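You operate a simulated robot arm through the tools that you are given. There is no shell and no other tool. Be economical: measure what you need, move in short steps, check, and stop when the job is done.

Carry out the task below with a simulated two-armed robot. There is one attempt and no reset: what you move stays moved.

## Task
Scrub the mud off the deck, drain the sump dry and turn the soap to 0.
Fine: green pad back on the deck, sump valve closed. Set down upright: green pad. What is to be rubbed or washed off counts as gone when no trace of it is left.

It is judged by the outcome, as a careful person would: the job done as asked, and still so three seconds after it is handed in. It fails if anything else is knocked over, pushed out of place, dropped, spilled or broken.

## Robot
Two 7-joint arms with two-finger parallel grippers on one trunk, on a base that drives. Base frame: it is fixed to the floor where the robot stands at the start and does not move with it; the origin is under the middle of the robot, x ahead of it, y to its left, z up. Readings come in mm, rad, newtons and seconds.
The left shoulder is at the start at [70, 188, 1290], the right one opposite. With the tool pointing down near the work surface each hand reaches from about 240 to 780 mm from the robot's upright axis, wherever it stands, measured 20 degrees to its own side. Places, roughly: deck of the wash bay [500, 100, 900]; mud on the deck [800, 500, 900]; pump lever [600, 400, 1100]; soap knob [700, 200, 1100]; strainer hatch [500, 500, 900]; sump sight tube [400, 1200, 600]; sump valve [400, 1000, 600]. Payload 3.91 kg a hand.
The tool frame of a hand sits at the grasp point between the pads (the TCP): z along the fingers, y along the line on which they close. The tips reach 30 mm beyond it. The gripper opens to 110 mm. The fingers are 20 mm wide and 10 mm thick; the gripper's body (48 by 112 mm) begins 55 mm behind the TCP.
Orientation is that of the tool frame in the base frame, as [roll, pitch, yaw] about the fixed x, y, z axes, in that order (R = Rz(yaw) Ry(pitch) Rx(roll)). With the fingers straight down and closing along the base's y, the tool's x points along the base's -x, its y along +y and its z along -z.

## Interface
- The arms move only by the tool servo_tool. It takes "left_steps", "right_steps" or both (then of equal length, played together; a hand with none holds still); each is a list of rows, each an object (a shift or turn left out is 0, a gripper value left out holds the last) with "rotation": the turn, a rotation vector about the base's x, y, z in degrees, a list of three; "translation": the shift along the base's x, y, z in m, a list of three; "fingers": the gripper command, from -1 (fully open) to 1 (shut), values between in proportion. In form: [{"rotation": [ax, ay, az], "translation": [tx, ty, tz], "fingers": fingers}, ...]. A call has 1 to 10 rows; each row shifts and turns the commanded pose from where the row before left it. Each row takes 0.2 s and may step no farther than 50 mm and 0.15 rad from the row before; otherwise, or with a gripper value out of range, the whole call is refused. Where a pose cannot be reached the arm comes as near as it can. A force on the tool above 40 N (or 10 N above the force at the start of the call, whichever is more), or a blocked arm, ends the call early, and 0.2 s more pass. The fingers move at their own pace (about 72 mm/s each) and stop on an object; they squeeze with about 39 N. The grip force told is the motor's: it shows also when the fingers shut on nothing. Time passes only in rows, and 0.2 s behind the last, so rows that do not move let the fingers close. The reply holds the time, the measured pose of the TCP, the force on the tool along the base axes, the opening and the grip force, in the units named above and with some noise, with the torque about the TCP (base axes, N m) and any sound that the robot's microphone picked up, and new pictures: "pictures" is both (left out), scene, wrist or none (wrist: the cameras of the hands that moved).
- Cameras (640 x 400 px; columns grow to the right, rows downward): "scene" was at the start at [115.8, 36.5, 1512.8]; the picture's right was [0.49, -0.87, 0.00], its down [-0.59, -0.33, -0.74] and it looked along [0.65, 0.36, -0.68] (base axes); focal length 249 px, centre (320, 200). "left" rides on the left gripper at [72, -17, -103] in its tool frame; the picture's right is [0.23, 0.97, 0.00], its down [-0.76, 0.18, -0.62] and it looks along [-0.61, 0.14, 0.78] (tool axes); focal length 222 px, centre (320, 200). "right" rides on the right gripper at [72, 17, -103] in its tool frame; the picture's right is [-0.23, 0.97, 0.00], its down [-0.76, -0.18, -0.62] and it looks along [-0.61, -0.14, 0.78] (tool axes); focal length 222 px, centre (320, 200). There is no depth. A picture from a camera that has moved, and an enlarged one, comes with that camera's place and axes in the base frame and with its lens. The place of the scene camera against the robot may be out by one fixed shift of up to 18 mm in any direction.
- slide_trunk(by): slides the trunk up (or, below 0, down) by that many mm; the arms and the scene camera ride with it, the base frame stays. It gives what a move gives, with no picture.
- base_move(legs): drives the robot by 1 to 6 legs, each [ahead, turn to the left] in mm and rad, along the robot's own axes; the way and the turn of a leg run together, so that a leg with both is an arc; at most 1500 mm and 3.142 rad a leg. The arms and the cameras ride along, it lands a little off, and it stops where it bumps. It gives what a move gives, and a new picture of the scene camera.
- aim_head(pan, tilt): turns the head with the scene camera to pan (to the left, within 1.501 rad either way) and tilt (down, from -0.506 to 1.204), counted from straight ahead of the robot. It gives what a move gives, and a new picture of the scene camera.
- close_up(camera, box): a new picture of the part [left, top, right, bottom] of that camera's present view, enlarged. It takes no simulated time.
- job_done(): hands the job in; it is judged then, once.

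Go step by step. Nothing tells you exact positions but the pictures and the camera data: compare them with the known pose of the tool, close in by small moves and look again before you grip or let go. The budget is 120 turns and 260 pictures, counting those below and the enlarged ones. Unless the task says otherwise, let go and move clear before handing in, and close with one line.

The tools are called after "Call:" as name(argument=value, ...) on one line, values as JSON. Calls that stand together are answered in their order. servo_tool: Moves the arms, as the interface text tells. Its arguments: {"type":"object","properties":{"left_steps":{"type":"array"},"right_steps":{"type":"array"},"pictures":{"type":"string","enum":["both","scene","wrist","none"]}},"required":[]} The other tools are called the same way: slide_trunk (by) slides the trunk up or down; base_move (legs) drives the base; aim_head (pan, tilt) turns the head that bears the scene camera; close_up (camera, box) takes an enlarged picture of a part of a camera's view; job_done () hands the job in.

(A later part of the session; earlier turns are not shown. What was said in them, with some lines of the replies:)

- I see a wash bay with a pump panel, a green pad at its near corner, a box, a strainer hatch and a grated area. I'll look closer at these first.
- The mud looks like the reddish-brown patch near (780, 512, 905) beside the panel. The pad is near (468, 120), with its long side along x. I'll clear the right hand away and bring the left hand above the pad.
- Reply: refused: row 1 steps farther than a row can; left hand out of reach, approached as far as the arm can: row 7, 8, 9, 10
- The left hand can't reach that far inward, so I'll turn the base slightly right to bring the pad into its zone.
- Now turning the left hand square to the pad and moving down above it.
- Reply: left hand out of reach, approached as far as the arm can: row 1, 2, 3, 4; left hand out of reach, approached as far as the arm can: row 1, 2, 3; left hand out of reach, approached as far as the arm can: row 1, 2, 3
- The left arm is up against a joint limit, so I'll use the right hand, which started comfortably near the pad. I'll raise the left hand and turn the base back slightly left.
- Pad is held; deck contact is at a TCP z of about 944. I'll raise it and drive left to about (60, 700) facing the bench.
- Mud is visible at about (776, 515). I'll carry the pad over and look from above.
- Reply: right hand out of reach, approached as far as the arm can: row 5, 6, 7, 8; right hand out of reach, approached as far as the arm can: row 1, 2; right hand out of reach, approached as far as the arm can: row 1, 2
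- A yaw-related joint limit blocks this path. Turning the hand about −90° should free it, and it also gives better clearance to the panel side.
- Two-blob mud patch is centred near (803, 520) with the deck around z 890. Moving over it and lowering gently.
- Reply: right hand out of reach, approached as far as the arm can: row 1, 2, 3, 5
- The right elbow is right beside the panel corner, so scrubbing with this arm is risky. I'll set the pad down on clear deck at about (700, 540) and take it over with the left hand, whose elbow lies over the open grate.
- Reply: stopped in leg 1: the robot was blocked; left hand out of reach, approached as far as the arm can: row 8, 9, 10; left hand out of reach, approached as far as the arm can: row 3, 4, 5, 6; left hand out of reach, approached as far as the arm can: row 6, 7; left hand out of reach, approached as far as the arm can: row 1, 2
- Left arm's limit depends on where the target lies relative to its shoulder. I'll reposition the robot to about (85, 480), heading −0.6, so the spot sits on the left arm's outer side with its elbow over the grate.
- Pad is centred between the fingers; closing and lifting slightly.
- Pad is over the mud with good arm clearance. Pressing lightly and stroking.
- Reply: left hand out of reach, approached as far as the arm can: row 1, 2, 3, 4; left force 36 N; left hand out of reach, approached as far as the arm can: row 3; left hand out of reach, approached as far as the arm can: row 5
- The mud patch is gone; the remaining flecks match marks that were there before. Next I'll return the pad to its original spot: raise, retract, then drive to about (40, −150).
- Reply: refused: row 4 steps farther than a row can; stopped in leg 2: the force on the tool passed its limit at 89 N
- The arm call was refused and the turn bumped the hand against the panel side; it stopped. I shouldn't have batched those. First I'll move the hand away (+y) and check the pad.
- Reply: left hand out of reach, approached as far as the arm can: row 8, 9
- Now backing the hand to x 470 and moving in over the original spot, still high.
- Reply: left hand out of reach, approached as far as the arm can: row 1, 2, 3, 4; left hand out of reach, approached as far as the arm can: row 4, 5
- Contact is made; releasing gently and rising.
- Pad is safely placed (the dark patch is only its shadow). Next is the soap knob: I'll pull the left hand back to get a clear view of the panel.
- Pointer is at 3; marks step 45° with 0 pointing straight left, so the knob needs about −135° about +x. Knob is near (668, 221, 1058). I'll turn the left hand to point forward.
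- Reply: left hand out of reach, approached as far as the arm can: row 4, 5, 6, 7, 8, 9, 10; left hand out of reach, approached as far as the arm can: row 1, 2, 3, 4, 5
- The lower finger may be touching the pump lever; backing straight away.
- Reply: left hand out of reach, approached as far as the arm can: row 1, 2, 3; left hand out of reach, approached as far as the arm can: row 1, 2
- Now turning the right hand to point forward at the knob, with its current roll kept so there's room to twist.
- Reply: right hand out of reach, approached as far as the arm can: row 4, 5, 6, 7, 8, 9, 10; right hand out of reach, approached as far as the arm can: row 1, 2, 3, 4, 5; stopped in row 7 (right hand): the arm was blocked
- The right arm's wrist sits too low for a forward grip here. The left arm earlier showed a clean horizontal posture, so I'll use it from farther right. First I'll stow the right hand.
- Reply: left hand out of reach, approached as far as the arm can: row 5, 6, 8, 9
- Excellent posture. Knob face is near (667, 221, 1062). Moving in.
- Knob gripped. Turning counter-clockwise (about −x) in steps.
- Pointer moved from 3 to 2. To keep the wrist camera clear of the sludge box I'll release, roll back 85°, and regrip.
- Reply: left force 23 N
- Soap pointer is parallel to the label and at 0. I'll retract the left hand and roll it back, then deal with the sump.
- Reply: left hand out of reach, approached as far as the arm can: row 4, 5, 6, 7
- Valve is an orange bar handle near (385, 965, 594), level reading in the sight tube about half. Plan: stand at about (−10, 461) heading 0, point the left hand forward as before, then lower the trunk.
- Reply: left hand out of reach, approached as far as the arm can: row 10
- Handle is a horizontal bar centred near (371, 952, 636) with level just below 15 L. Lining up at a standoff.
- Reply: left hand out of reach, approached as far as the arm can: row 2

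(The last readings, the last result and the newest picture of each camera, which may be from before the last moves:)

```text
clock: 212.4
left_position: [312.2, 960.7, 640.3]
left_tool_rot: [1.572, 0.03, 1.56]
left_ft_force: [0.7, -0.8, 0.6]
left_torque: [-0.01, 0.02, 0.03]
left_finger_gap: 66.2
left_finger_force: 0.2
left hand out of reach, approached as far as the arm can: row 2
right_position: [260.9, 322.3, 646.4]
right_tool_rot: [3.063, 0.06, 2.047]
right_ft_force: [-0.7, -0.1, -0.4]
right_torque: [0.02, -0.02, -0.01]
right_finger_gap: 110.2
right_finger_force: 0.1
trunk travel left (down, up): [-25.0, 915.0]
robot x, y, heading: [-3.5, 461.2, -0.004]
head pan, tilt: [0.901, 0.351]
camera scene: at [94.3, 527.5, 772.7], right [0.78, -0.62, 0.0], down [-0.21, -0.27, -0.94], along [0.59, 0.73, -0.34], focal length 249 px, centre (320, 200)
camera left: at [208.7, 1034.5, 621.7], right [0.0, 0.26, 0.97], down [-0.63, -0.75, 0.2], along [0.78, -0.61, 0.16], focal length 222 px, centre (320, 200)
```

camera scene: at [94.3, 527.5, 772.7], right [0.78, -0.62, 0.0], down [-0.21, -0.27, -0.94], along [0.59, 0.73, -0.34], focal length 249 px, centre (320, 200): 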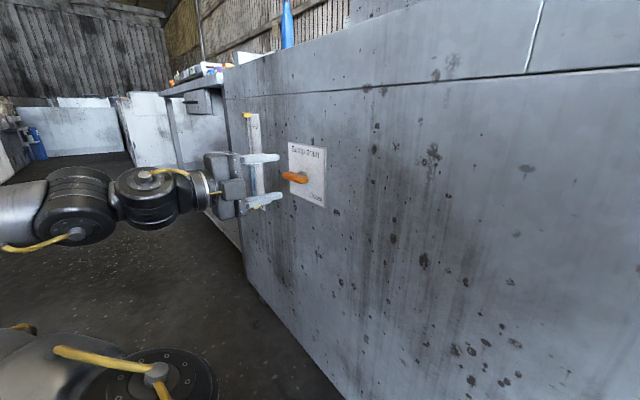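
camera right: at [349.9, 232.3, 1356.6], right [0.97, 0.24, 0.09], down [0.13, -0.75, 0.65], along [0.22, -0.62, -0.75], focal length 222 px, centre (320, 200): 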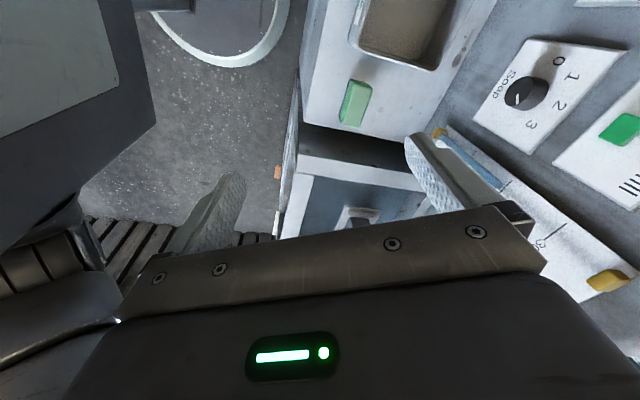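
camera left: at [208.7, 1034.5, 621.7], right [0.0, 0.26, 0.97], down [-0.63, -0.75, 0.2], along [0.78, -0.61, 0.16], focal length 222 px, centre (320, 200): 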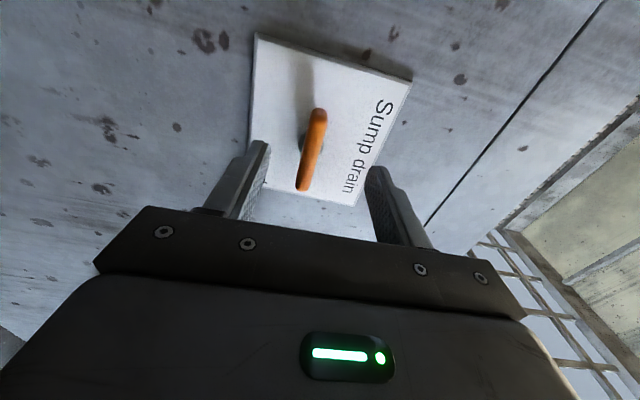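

Call:
servo_tool(left_steps=[{"translation": [0.02, -0.003, -0.002]}, {"translation": [0.02, -0.003, -0.002]}, {}], pictures="wrist")

```text
clock: 213.2
left_position: [351.9, 956.5, 635.2]
left_tool_rot: [1.571, 0.029, 1.563]
left_ft_force: [-0.9, 0.3, -0.9]
left_torque: [0.0, -0.02, 0.0]
left_finger_gap: 66.0
left_finger_force: 0.1
right_position: [259.7, 322.7, 646.9]
right_tool_rot: [3.064, 0.06, 2.046]
right_ft_force: [0.4, 0.1, 0.5]
right_torque: [0.01, 0.0, -0.01]
right_finger_gap: 109.8
right_finger_force: 0.2
trunk travel left (down, up): [-25.0, 915.0]
robot x, y, heading: [-6.5, 459.7, -0.002]
head pan, tilt: [0.901, 0.351]
camera left: at [248.5, 1029.2, 616.7], right [0.0, 0.26, 0.97], down [-0.63, -0.75, 0.2], along [0.78, -0.61, 0.16], focal length 222 px, centre (320, 200)
```

left: 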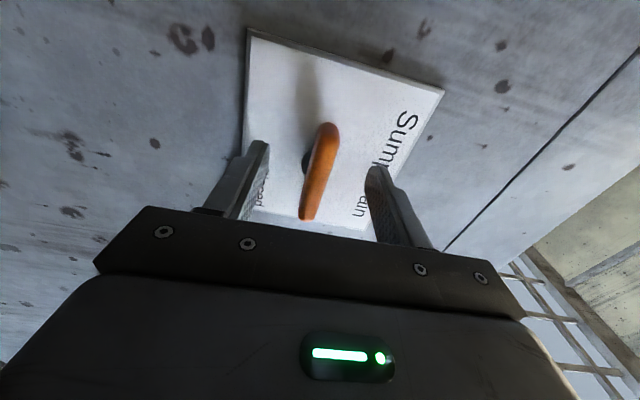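

Call:
servo_tool(left_steps=[{"translation": [0.012, -0.001, 0]}, {"fingers": 1}, {}, {}, {}], pictures="wrist")

```text
clock: 214.4
left_position: [363.4, 953.0, 634.5]
left_tool_rot: [1.574, 0.029, 1.563]
left_ft_force: [-1.5, -3.3, -8.0]
left_torque: [0.03, -0.44, 0.79]
left_finger_gap: 12.8
left_finger_force: 45.3
right_position: [261.6, 322.6, 646.2]
right_tool_rot: [3.066, 0.061, 2.046]
right_ft_force: [-0.2, 0.0, -0.2]
right_torque: [-0.02, -0.04, -0.04]
right_finger_gap: 110.0
right_finger_force: 0.1
trunk travel left (down, up): [-25.0, 915.0]
robot x, y, heading: [-7.1, 463.3, -0.006]
head pan, tilt: [0.901, 0.351]
camera left: at [260.6, 1028.0, 615.7], right [0.0, 0.26, 0.97], down [-0.63, -0.75, 0.2], along [0.78, -0.61, 0.16], focal length 222 px, centre (320, 200)
```

left: 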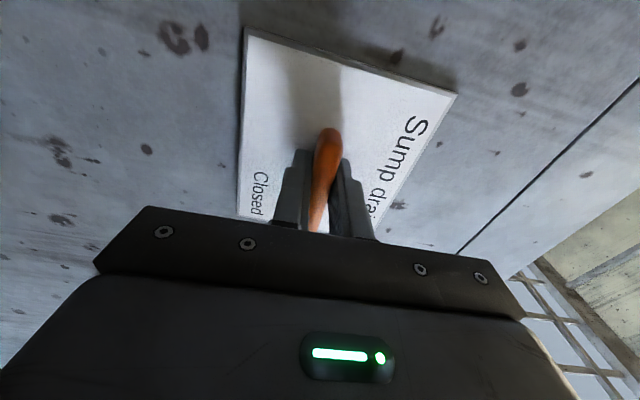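

Call:
servo_tool(left_steps=[{"rotation": [-8, 0, 0]}, {"rotation": [-8, 0, 0]}, {"rotation": [-8, 0, 0]}, {}])

```text
clock: 215.4
left_position: [363.2, 954.5, 633.2]
left_tool_rot: [1.572, 0.452, 1.562]
left_ft_force: [-8.8, -6.8, -25.4]
left_torque: [0.06, -0.93, -0.58]
left_finger_gap: 12.8
left_finger_force: 44.9
right_position: [261.8, 323.6, 647.2]
right_tool_rot: [3.066, 0.06, 2.046]
right_ft_force: [-0.4, 0.1, -0.2]
right_torque: [0.02, 0.0, 0.04]
right_finger_gap: 110.0
right_finger_force: 0.0
trunk travel left (down, up): [-25.0, 915.0]
robot x, y, heading: [-8.0, 458.3, -0.006]
head pan, tilt: [0.901, 0.351]
camera scene: at [94.5, 529.0, 772.2], right [0.78, -0.62, 0.0], down [-0.22, -0.27, -0.94], along [0.59, 0.73, -0.35], focal length 249 px, centre (320, 200)
camera left: at [260.5, 1013.7, 586.4], right [0.01, 0.63, 0.78], down [-0.63, -0.6, 0.49], along [0.78, -0.49, 0.39], focal length 222 px, centre (320, 200)
```

scene: 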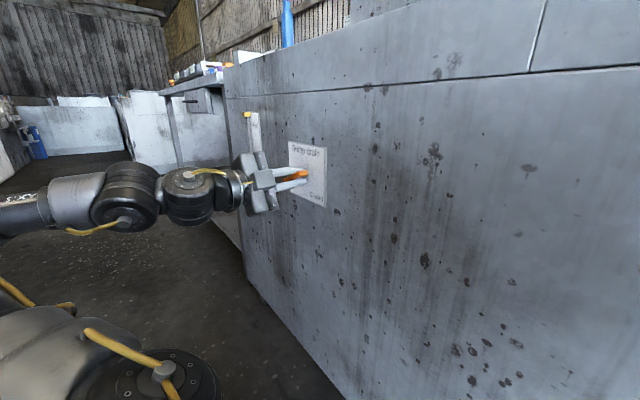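
left: 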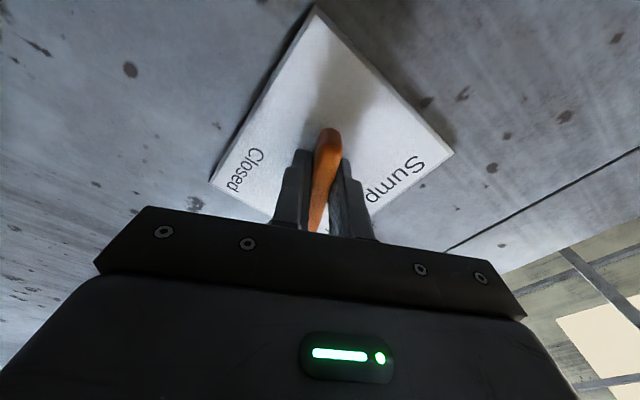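

Handle turns with the hand. Easing the side force and continuing.

Call:
servo_tool(left_steps=[{"translation": [-0.001, -0.001, -0.003], "rotation": [-6, 0, 0]}, {"rotation": [-8, 0, 0]}, {"rotation": [-8, 0, 0]}, {"rotation": [-8, 0, 0]}, {}], pictures="wrist")

```text
clock: 216.7
left_position: [363.6, 952.7, 632.4]
left_tool_rot: [1.564, 0.975, 1.56]
left_ft_force: [13.7, -2.4, -13.0]
left_torque: [-0.01, -0.61, -0.02]
left_finger_gap: 12.9
left_finger_force: 44.9
right_position: [262.0, 322.8, 645.8]
right_tool_rot: [3.066, 0.06, 2.045]
right_ft_force: [0.2, 0.0, 0.2]
right_torque: [0.0, 0.02, 0.01]
right_finger_gap: 110.2
right_finger_force: 0.0
trunk travel left (down, up): [-25.0, 915.0]
robot x, y, heading: [-6.3, 461.5, -0.007]
head pan, tilt: [0.901, 0.351]
camera left: at [260.5, 981.0, 561.8], right [0.0, 0.93, 0.36], down [-0.63, -0.28, 0.73], along [0.78, -0.23, 0.58], focal length 222 px, centre (320, 200)
```

left: 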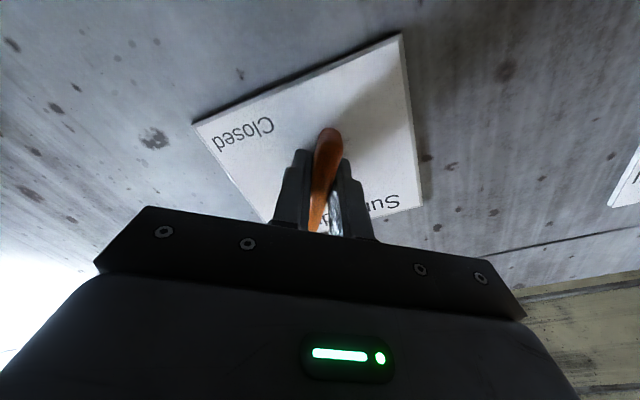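

Call:
servo_tool(left_steps=[{"translation": [0.001, 0, -0.001], "rotation": [-8, 0, 0]}, {"rotation": [-8, 0, 0]}, {"rotation": [-8, 0, 0]}, {"rotation": [-8, 0, 0]}, {"rotation": [-3, 0, 0]}, {}])

Call:
close_up(camera="scene", box=[220, 100, 350, 230])

```text
clock: 218.1
left_position: [363.4, 951.2, 631.1]
left_tool_rot: [-1.174, 1.559, -1.176]
left_ft_force: [5.1, -21.8, -15.5]
left_torque: [0.68, -0.86, 0.07]
left_finger_gap: 12.7
left_finger_force: 45.3
right_position: [260.3, 321.9, 646.5]
right_tool_rot: [3.064, 0.06, 2.046]
right_ft_force: [0.0, -0.1, -0.5]
right_torque: [0.01, -0.07, 0.05]
right_finger_gap: 110.1
right_finger_force: 0.0
trunk travel left (down, up): [-25.0, 915.0]
robot x, y, heading: [-8.9, 460.6, -0.001]
head pan, tilt: [0.901, 0.351]
camera scene: at [95.0, 527.2, 772.5], right [0.78, -0.62, 0.0], down [-0.22, -0.27, -0.94], along [0.59, 0.73, -0.34], focal length 249 px, centre (320, 200)
camera left: at [260.3, 934.4, 558.3], right [0.01, 0.97, -0.24], down [-0.63, 0.19, 0.76], along [0.78, 0.15, 0.61], focal length 222 px, centre (320, 200)
```

scene: 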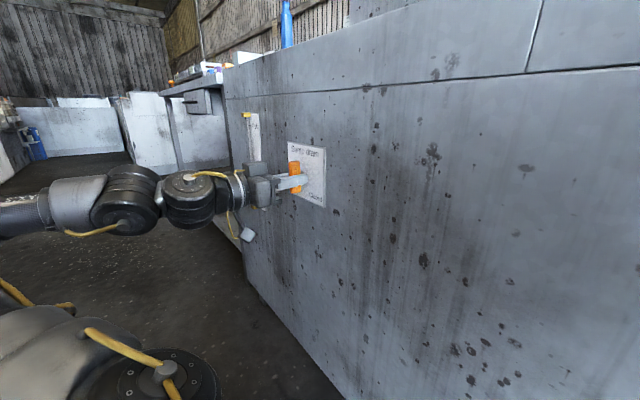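
left: 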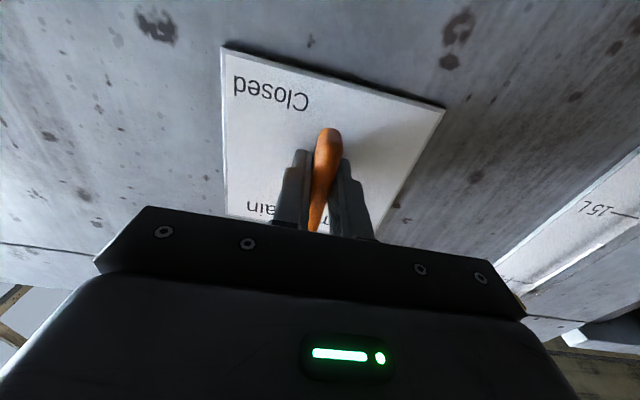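

```text
3.08 times, centred on (285, 165) of scene
camera zoom: at [95.0, 527.2, 772.5], right [0.78, -0.62, 0.0], down [-0.22, -0.27, -0.94], along [0.59, 0.73, -0.34], focal length 765 px, centre (428, 308)
```

zoom: 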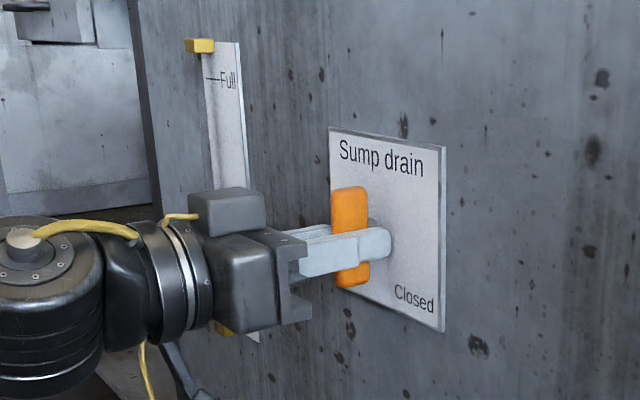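

Handle is vertical now, which should be open. I'll wait and watch the sight tube.

Call:
servo_tool(left_steps=[{}, {}, {}, {}, {}, {}, {}, {}, {}, {}], pictures="wrist")

Call:
close_up(camera="left", box=[440, 150, 640, 350])

```text
clock: 220.2
left_position: [363.3, 950.7, 631.6]
left_tool_rot: [-1.159, 1.557, -1.165]
left_ft_force: [6.8, -21.8, -12.8]
left_torque: [0.66, 0.26, 0.05]
left_finger_gap: 12.9
left_finger_force: 45.4
right_position: [261.0, 320.7, 647.1]
right_tool_rot: [3.067, 0.059, 2.046]
right_ft_force: [-0.2, 0.2, 0.5]
right_torque: [-0.01, 0.01, 0.04]
right_finger_gap: 110.2
right_finger_force: 0.0
trunk travel left (down, up): [-25.0, 915.0]
robot x, y, heading: [-5.4, 462.6, -0.001]
head pan, tilt: [0.901, 0.351]
camera left: at [260.3, 934.3, 558.3], right [0.0, 0.97, -0.24], down [-0.63, 0.19, 0.76], along [0.78, 0.15, 0.61], focal length 222 px, centre (320, 200)
```

left: 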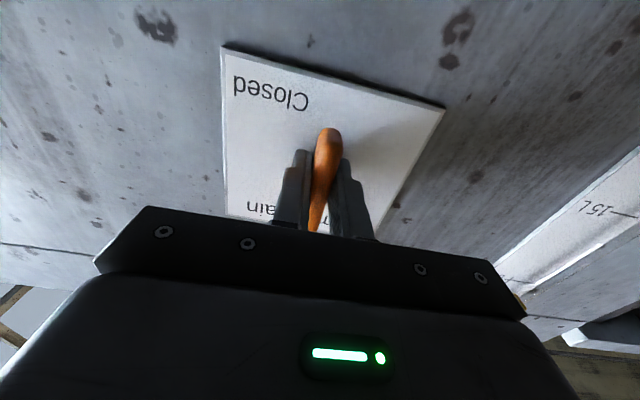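

```text
2.00 times, centred on (540, 250) of left
camera zoom: at [260.3, 934.3, 558.3], right [0.0, 0.97, -0.24], down [-0.63, 0.19, 0.76], along [0.78, 0.15, 0.61], focal length 444 px, centre (-120, 100)
```

zoom: 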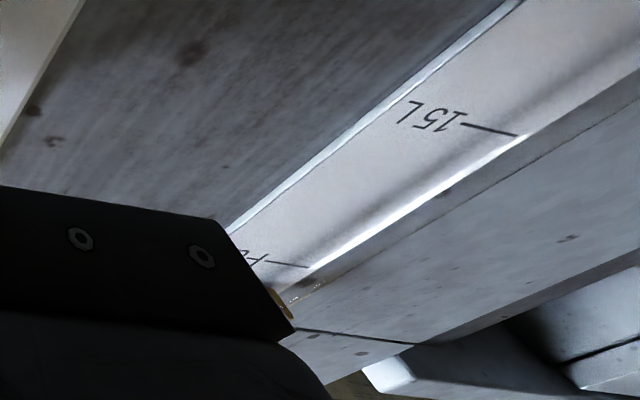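

Call:
servo_tool(left_steps=[{"fingers": -0.2}, {}, {}, {"translation": [-0.02, 0, 0]}, {"translation": [-0.03, 0, 0]}, {"translation": [-0.03, 0, 0]}, {}])

Call:
close_up(camera="scene", box=[220, 100, 350, 230])

```text
clock: 221.8
left_position: [283.6, 964.5, 646.2]
left_tool_rot: [-1.088, 1.557, -1.09]
left_ft_force: [1.3, -0.1, -0.1]
left_torque: [-0.03, 0.0, 0.01]
left_finger_gap: 65.7
left_finger_force: 0.0
left hand out of reach, approached as far as the arm can: row 4, 5, 6
right_position: [260.8, 323.2, 646.3]
right_tool_rot: [3.066, 0.061, 2.046]
right_ft_force: [0.0, 0.7, -0.7]
right_torque: [0.01, 0.02, -0.02]
right_finger_gap: 110.1
right_finger_force: 0.2
trunk travel left (down, up): [-25.0, 915.0]
robot x, y, heading: [-7.6, 459.5, -0.005]
head pan, tilt: [0.901, 0.351]
camera scene: at [94.1, 527.4, 772.6], right [0.78, -0.62, 0.0], down [-0.21, -0.27, -0.94], along [0.59, 0.73, -0.34], focal length 249 px, centre (320, 200)
camera left: at [181.1, 948.1, 573.1], right [0.0, 0.97, -0.24], down [-0.63, 0.19, 0.76], along [0.78, 0.15, 0.61], focal length 222 px, centre (320, 200)
```

scene: 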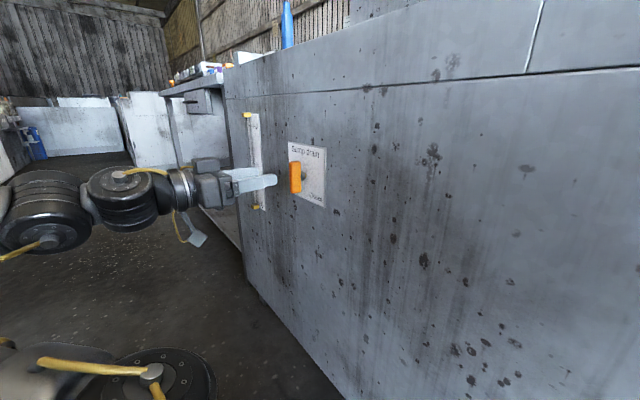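
left: 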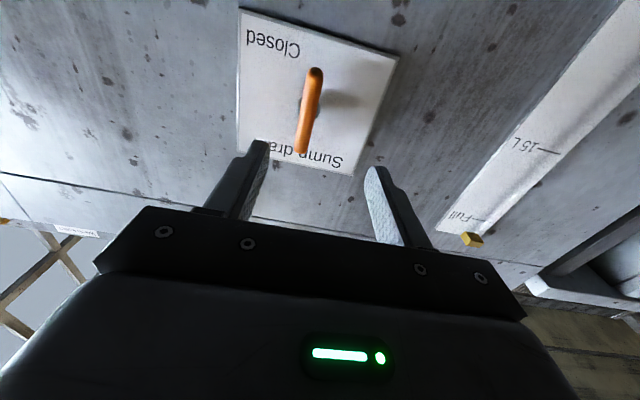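

```text
3.08 times, centred on (285, 165) of scene
camera zoom: at [94.1, 527.4, 772.6], right [0.78, -0.62, 0.0], down [-0.21, -0.27, -0.94], along [0.59, 0.73, -0.34], focal length 765 px, centre (428, 308)
```

zoom: 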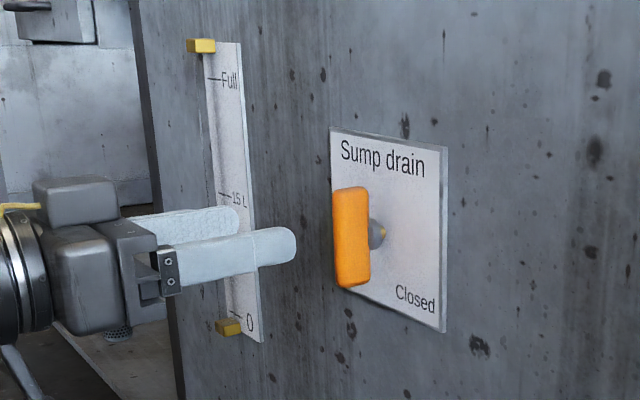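

Call:
close_up(camera="scene", box=[240, 160, 280, 215])

```text
7.27 times, centred on (260, 188) of scene
camera zoom: at [94.1, 527.4, 772.6], right [0.78, -0.62, 0.0], down [-0.21, -0.27, -0.94], along [0.59, 0.73, -0.34], focal length 1808 px, centre (756, 291)
```

zoom: 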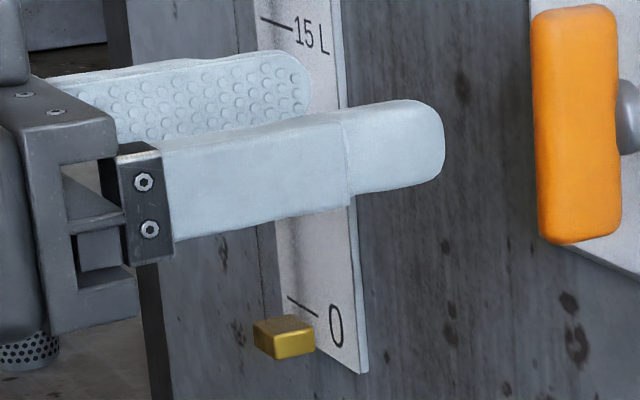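

Sight tube is empty down to 0. Returning to the handle to close it.

Call:
servo_tool(left_steps=[{}, {}, {}, {"translation": [0.01, -0.006, -0.006]}, {"translation": [0.02, -0.006, -0.006]}, {"translation": [0.02, -0.003, -0.002]}, {}], pictures="wrist")

```text
clock: 223.4
left_position: [333.3, 961.5, 635.8]
left_tool_rot: [-0.995, 1.557, -0.995]
left_ft_force: [-0.1, -1.3, -0.7]
left_torque: [0.03, -0.04, -0.02]
left_finger_gap: 66.0
left_finger_force: 0.1
left hand out of reach, approached as far as the arm can: row 4, 5
right_position: [260.1, 322.2, 647.9]
right_tool_rot: [3.066, 0.061, 2.045]
right_ft_force: [-0.3, 0.1, 0.4]
right_torque: [0.04, 0.01, 0.04]
right_finger_gap: 110.1
right_finger_force: 0.1
trunk travel left (down, up): [-25.0, 915.0]
robot x, y, heading: [-6.0, 459.5, -0.003]
head pan, tilt: [0.901, 0.351]
camera left: at [230.7, 944.1, 562.4], right [0.0, 0.97, -0.24], down [-0.63, 0.19, 0.75], along [0.78, 0.15, 0.61], focal length 222 px, centre (320, 200)
```

left: 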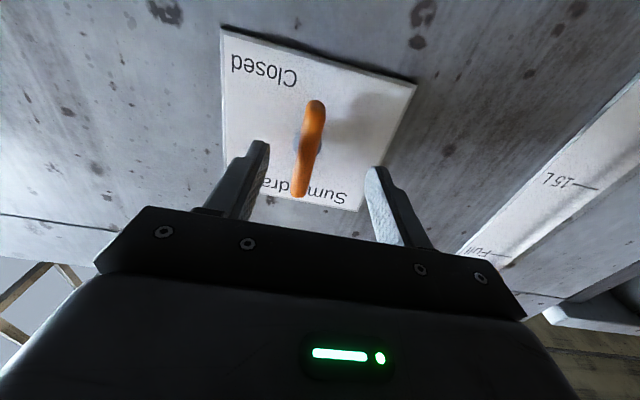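

Call:
servo_tool(left_steps=[{"translation": [0.012, -0.004, -0.001]}, {"translation": [0.012, -0.005, -0.001]}, {"translation": [0.006, -0.002, -0.001]}, {}], pictures="wrist")

```text
clock: 224.4
left_position: [363.7, 948.8, 632.9]
left_tool_rot: [-0.999, 1.558, -1.001]
left_ft_force: [-0.1, 0.4, 0.3]
left_torque: [-0.01, 0.01, 0.0]
left_finger_gap: 65.9
left_finger_force: 0.1
right_position: [260.0, 320.8, 647.3]
right_tool_rot: [3.065, 0.062, 2.045]
right_ft_force: [-0.2, -0.7, 0.1]
right_torque: [0.01, -0.02, 0.03]
right_finger_gap: 109.9
right_finger_force: 0.1
trunk travel left (down, up): [-25.0, 915.0]
robot x, y, heading: [-6.9, 459.3, -0.001]
head pan, tilt: [0.901, 0.351]
camera left: at [260.8, 933.5, 559.4], right [0.0, 0.97, -0.24], down [-0.63, 0.19, 0.75], along [0.78, 0.15, 0.61], focal length 222 px, centre (320, 200)
```

left: 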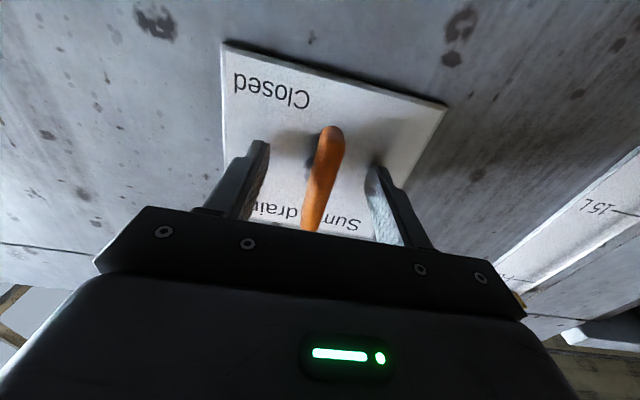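

Centred on the handle; gripping and turning back about +x.

Call:
servo_tool(left_steps=[{"fingers": 1}, {}, {}, {}, {"rotation": [8, 0, 0]}, {"rotation": [8, 0, 0]}, {"rotation": [8, 0, 0]}, {"rotation": [8, 0, 0]}, {}], pictures="wrist")

```text
clock: 226.4
left_position: [363.6, 952.2, 633.2]
left_tool_rot: [1.557, 1.024, 1.557]
left_ft_force: [4.3, 14.1, 3.0]
left_torque: [-0.04, -0.23, -0.49]
left_finger_gap: 12.7
left_finger_force: 45.4
right_position: [260.8, 322.7, 646.5]
right_tool_rot: [3.065, 0.061, 2.045]
right_ft_force: [0.3, 0.1, 0.4]
right_torque: [0.0, 0.0, -0.01]
right_finger_gap: 110.1
right_finger_force: 0.1
trunk travel left (down, up): [-25.0, 915.0]
robot x, y, heading: [-11.2, 459.3, -0.002]
head pan, tilt: [0.901, 0.351]
camera left: at [260.7, 976.2, 561.3], right [0.0, 0.95, 0.31], down [-0.63, -0.24, 0.74], along [0.78, -0.2, 0.6], focal length 222 px, centre (320, 200)
```

left: 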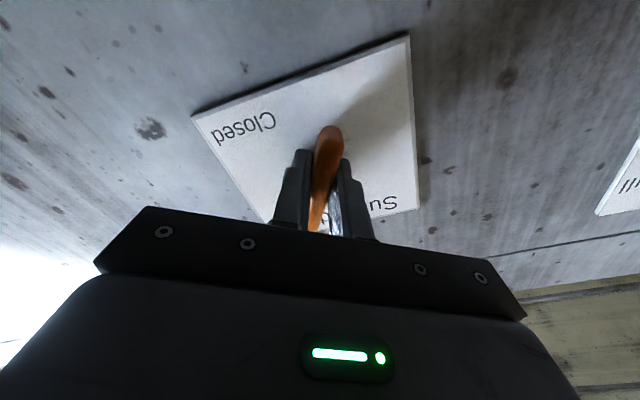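

Call:
servo_tool(left_steps=[{"rotation": [8, 0, 0]}, {"rotation": [8, 0, 0]}, {"rotation": [8, 0, 0]}, {"rotation": [8, 0, 0]}, {"rotation": [8, 0, 0]}, {"rotation": [8, 0, 0]}, {"rotation": [8, 0, 0]}, {"rotation": [1.5, 0, 0]}, {}], pictures="wrist")

```text
clock: 228.4
left_position: [363.5, 953.2, 635.2]
left_tool_rot: [1.567, 0.021, 1.567]
left_ft_force: [9.3, 24.7, 21.9]
left_torque: [-0.06, 0.41, -0.3]
left_finger_gap: 12.8
left_finger_force: 45.1
right_position: [260.4, 321.8, 648.0]
right_tool_rot: [3.063, 0.061, 2.046]
right_ft_force: [-0.8, 0.6, -0.6]
right_torque: [-0.04, -0.01, -0.03]
right_finger_gap: 110.0
right_finger_force: 0.0
trunk travel left (down, up): [-25.0, 915.0]
robot x, y, heading: [-5.1, 459.1, -0.002]
head pan, tilt: [0.901, 0.351]
camera left: at [260.4, 1026.1, 615.8], right [0.0, 0.25, 0.97], down [-0.63, -0.76, 0.19], along [0.78, -0.61, 0.16], focal length 222 px, centre (320, 200)
```

left: 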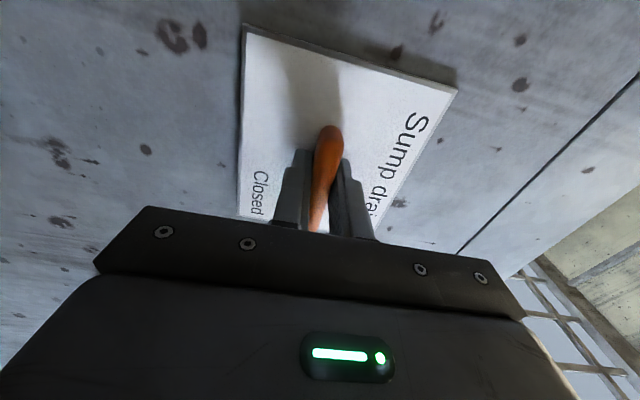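

Call:
servo_tool(left_steps=[{"rotation": [2, 0, 0]}, {}, {"fingers": -0.2}, {}, {}, {"translation": [-0.02, 0, 0]}, {"translation": [-0.03, 0, 0]}, {"translation": [-0.03, 0.01, 0.01]}, {}])

Call:
close_up(camera="scene", box=[220, 100, 350, 230])

```text
clock: 230.4
left_position: [285.9, 968.9, 652.5]
left_tool_rot: [1.573, -0.015, 1.562]
left_ft_force: [-0.3, -0.1, 0.1]
left_torque: [-0.01, 0.02, 0.03]
left_finger_gap: 65.9
left_finger_force: 0.1
left hand out of reach, approached as far as the arm can: row 6, 7
right_position: [260.0, 321.9, 647.2]
right_tool_rot: [3.064, 0.061, 2.046]
right_ft_force: [-0.5, 0.3, -0.3]
right_torque: [0.02, 0.04, -0.03]
right_finger_gap: 110.2
right_finger_force: 0.0
trunk travel left (down, up): [-25.0, 915.0]
robot x, y, heading: [-4.3, 461.5, -0.005]
head pan, tilt: [0.901, 0.351]
camera scene: at [94.1, 527.8, 772.6], right [0.78, -0.62, 0.0], down [-0.21, -0.27, -0.94], along [0.59, 0.73, -0.34], focal length 249 px, centre (320, 200)
camera left: at [182.8, 1043.1, 636.3], right [0.0, 0.21, 0.98], down [-0.63, -0.76, 0.17], along [0.78, -0.62, 0.13], focal length 222 px, centre (320, 200)
```

scene: 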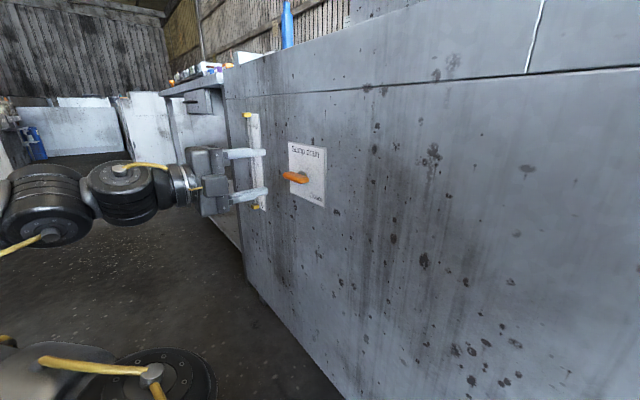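
left: 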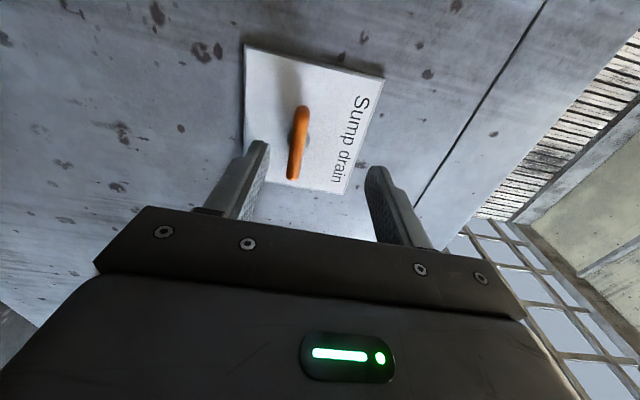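

```text
3.08 times, centred on (285, 165) of scene
camera zoom: at [94.1, 527.8, 772.6], right [0.78, -0.62, 0.0], down [-0.21, -0.27, -0.94], along [0.59, 0.73, -0.34], focal length 765 px, centre (428, 308)
```

zoom: 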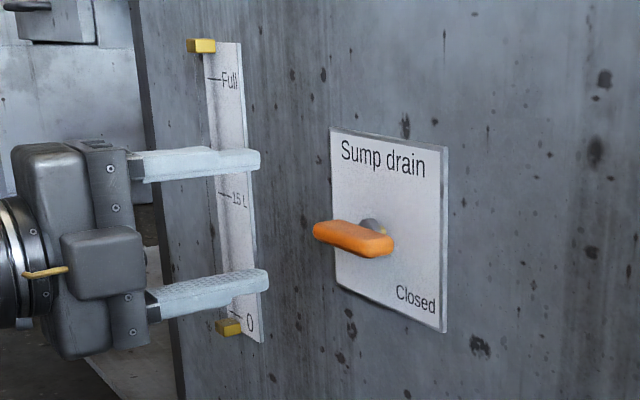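

Valve is closed as at the start and the tube is empty. I'll raise the trunk and make a last check of the deck.

Call:
slide_trunk(by=720)

Call:
aim_head(pan=0.1, tilt=0.7)

Call:
close_up(camera="scene", box=[220, 120, 380, 220])

```text
refused: 720 is not a number from -400 to 400
```

```text
clock: 231.6
left_position: [287.2, 969.1, 653.0]
left_tool_rot: [1.574, -0.015, 1.563]
left_ft_force: [-0.1, 0.1, -0.1]
left_torque: [-0.02, 0.02, 0.0]
left_finger_gap: 66.1
left_finger_force: 0.0
right_position: [260.3, 322.3, 646.4]
right_tool_rot: [3.064, 0.063, 2.046]
right_ft_force: [0.2, -0.3, 0.1]
right_torque: [0.01, -0.01, -0.01]
right_finger_gap: 110.0
right_finger_force: 0.1
trunk travel left (down, up): [-25.0, 915.0]
robot x, y, heading: [-9.2, 458.3, 0.001]
head pan, tilt: [0.099, 0.7]
camera scene: at [120.6, 463.3, 741.3], right [0.1, -1.0, 0.0], down [-0.64, -0.06, -0.77], along [0.76, 0.07, -0.64], focal length 249 px, centre (320, 200)
```

scene: 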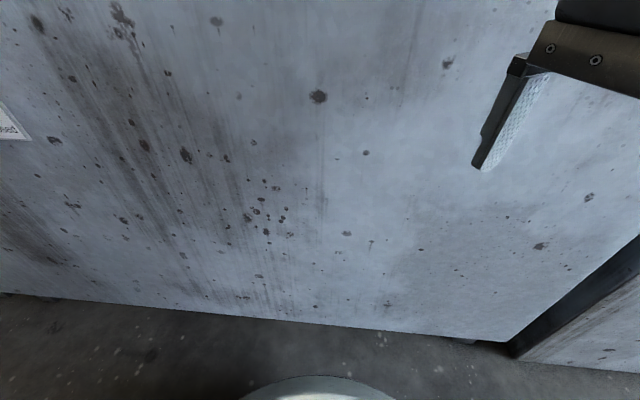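

```text
4.00 times, centred on (300, 170) of scene
camera zoom: at [120.6, 463.3, 741.3], right [0.1, -1.0, 0.0], down [-0.64, -0.06, -0.77], along [0.76, 0.07, -0.64], focal length 995 px, centre (400, 320)
```

zoom: 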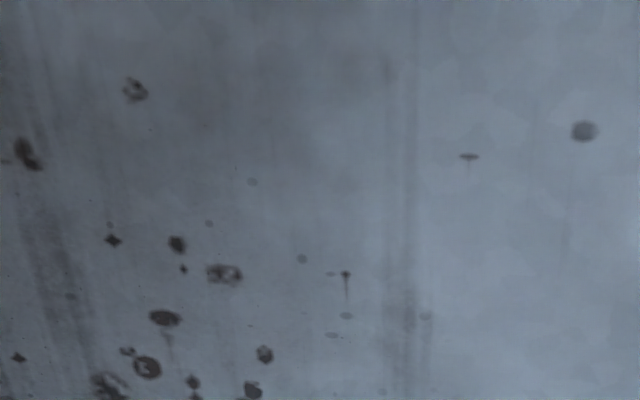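

Call:
slide_trunk(by=400)

Call:
slide_trunk(by=380)

Call:
aim_head(pan=0.0, tilt=0.7)

```text
clock: 235.4
left_position: [285.5, 967.7, 1052.0]
left_tool_rot: [1.573, -0.015, 1.563]
left_ft_force: [0.4, 0.9, 0.0]
left_torque: [0.0, -0.01, -0.01]
left_finger_gap: 66.0
left_finger_force: 0.0
right_position: [260.4, 322.8, 1047.0]
right_tool_rot: [3.065, 0.06, 2.045]
right_ft_force: [-0.2, -0.2, -1.1]
right_torque: [0.01, 0.01, -0.02]
right_finger_gap: 110.0
right_finger_force: 0.0
trunk travel left (down, up): [-425.0, 515.0]
robot x, y, heading: [-6.7, 455.9, -0.003]
head pan, tilt: [0.099, 0.7]
```

```text
clock: 239.1
left_position: [285.8, 969.0, 1432.4]
left_tool_rot: [1.573, -0.013, 1.562]
left_ft_force: [-0.9, -0.1, 0.1]
left_torque: [0.03, -0.01, 0.02]
left_finger_gap: 66.0
left_finger_force: 0.1
right_position: [261.4, 321.2, 1426.3]
right_tool_rot: [3.064, 0.06, 2.046]
right_ft_force: [1.0, 1.3, 0.3]
right_torque: [0.03, -0.01, 0.0]
right_finger_gap: 110.0
right_finger_force: 0.2
trunk travel left (down, up): [-805.0, 135.0]
robot x, y, heading: [-7.8, 457.6, -0.004]
head pan, tilt: [0.099, 0.7]
```

```text
clock: 239.8
left_position: [285.7, 968.7, 1432.6]
left_tool_rot: [1.573, -0.015, 1.561]
left_ft_force: [0.7, -0.4, -0.4]
left_torque: [-0.03, 0.02, -0.02]
left_finger_gap: 66.2
left_finger_force: 0.1
right_position: [261.3, 322.9, 1426.0]
right_tool_rot: [3.065, 0.061, 2.046]
right_ft_force: [-0.2, -0.1, 0.5]
right_torque: [0.0, 0.02, 0.01]
right_finger_gap: 109.9
right_finger_force: 0.0
trunk travel left (down, up): [-805.0, 135.0]
robot x, y, heading: [-8.2, 459.5, -0.006]
head pan, tilt: [0.0, 0.7]
camera scene: at [121.0, 454.9, 1521.2], right [0.0, -1.0, 0.0], down [-0.64, 0.0, -0.76], along [0.76, 0.0, -0.64], focal length 249 px, centre (320, 200)
```

scene: 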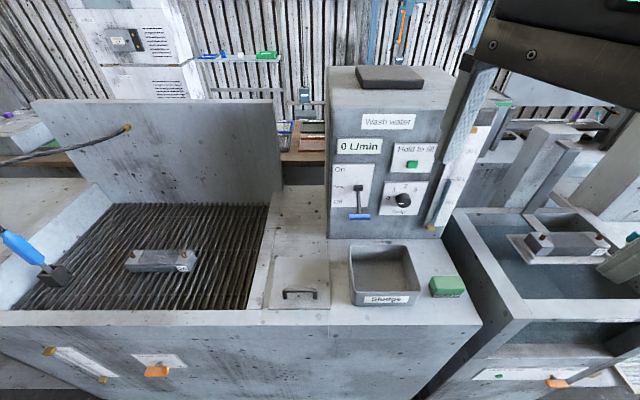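

Call:
close_up(camera="scene", box=[260, 180, 340, 260])

Call:
close_up(camera="scene", box=[320, 130, 480, 310])

Call:
close_up(camera="scene", box=[30, 330, 220, 400])

```text
5.00 times, centred on (300, 220) of scene
camera zoom: at [121.0, 454.9, 1521.2], right [0.0, -1.0, 0.0], down [-0.64, 0.0, -0.76], along [0.76, 0.0, -0.64], focal length 1243 px, centre (420, 100)
```

zoom: 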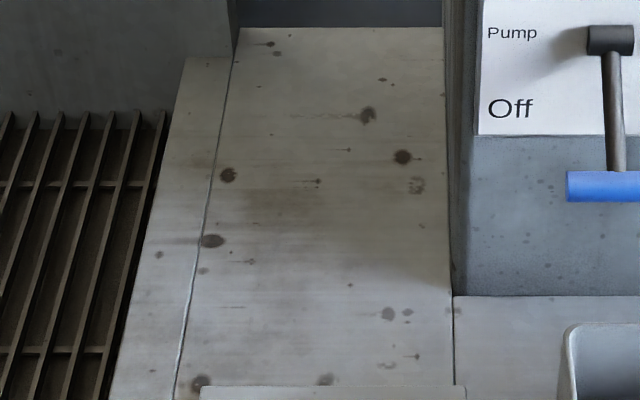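

```text
2.22 times, centred on (400, 220) of scene
camera zoom: at [121.0, 454.9, 1521.2], right [0.0, -1.0, 0.0], down [-0.64, 0.0, -0.76], along [0.76, 0.0, -0.64], focal length 553 px, centre (142, 156)
```

zoom: 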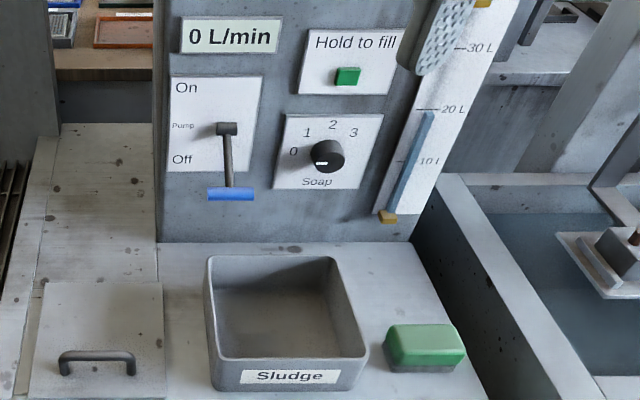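

```text
3.37 times, centred on (125, 365) of scene
camera zoom: at [121.0, 454.9, 1521.2], right [0.0, -1.0, 0.0], down [-0.64, 0.0, -0.76], along [0.76, 0.0, -0.64], focal length 838 px, centre (977, -356)
```

zoom: 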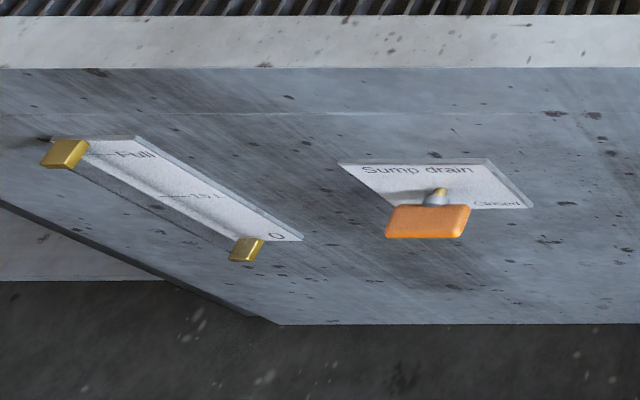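

The deck shows no mud, the soap is at 0, the pad is upright on the deck, the sump tube is empty and the valve is closed. Both hands are clear, so I'm handing in.

Call:
job_done()

```text
The job is handed in.
```

The mud is scrubbed off the deck, the sump is drained dry with its valve closed, the soap is at 0, and the green pad is back upright on the deck; my left hand bumped the panel side once and brushed near the pump lever, with no visible change to either.
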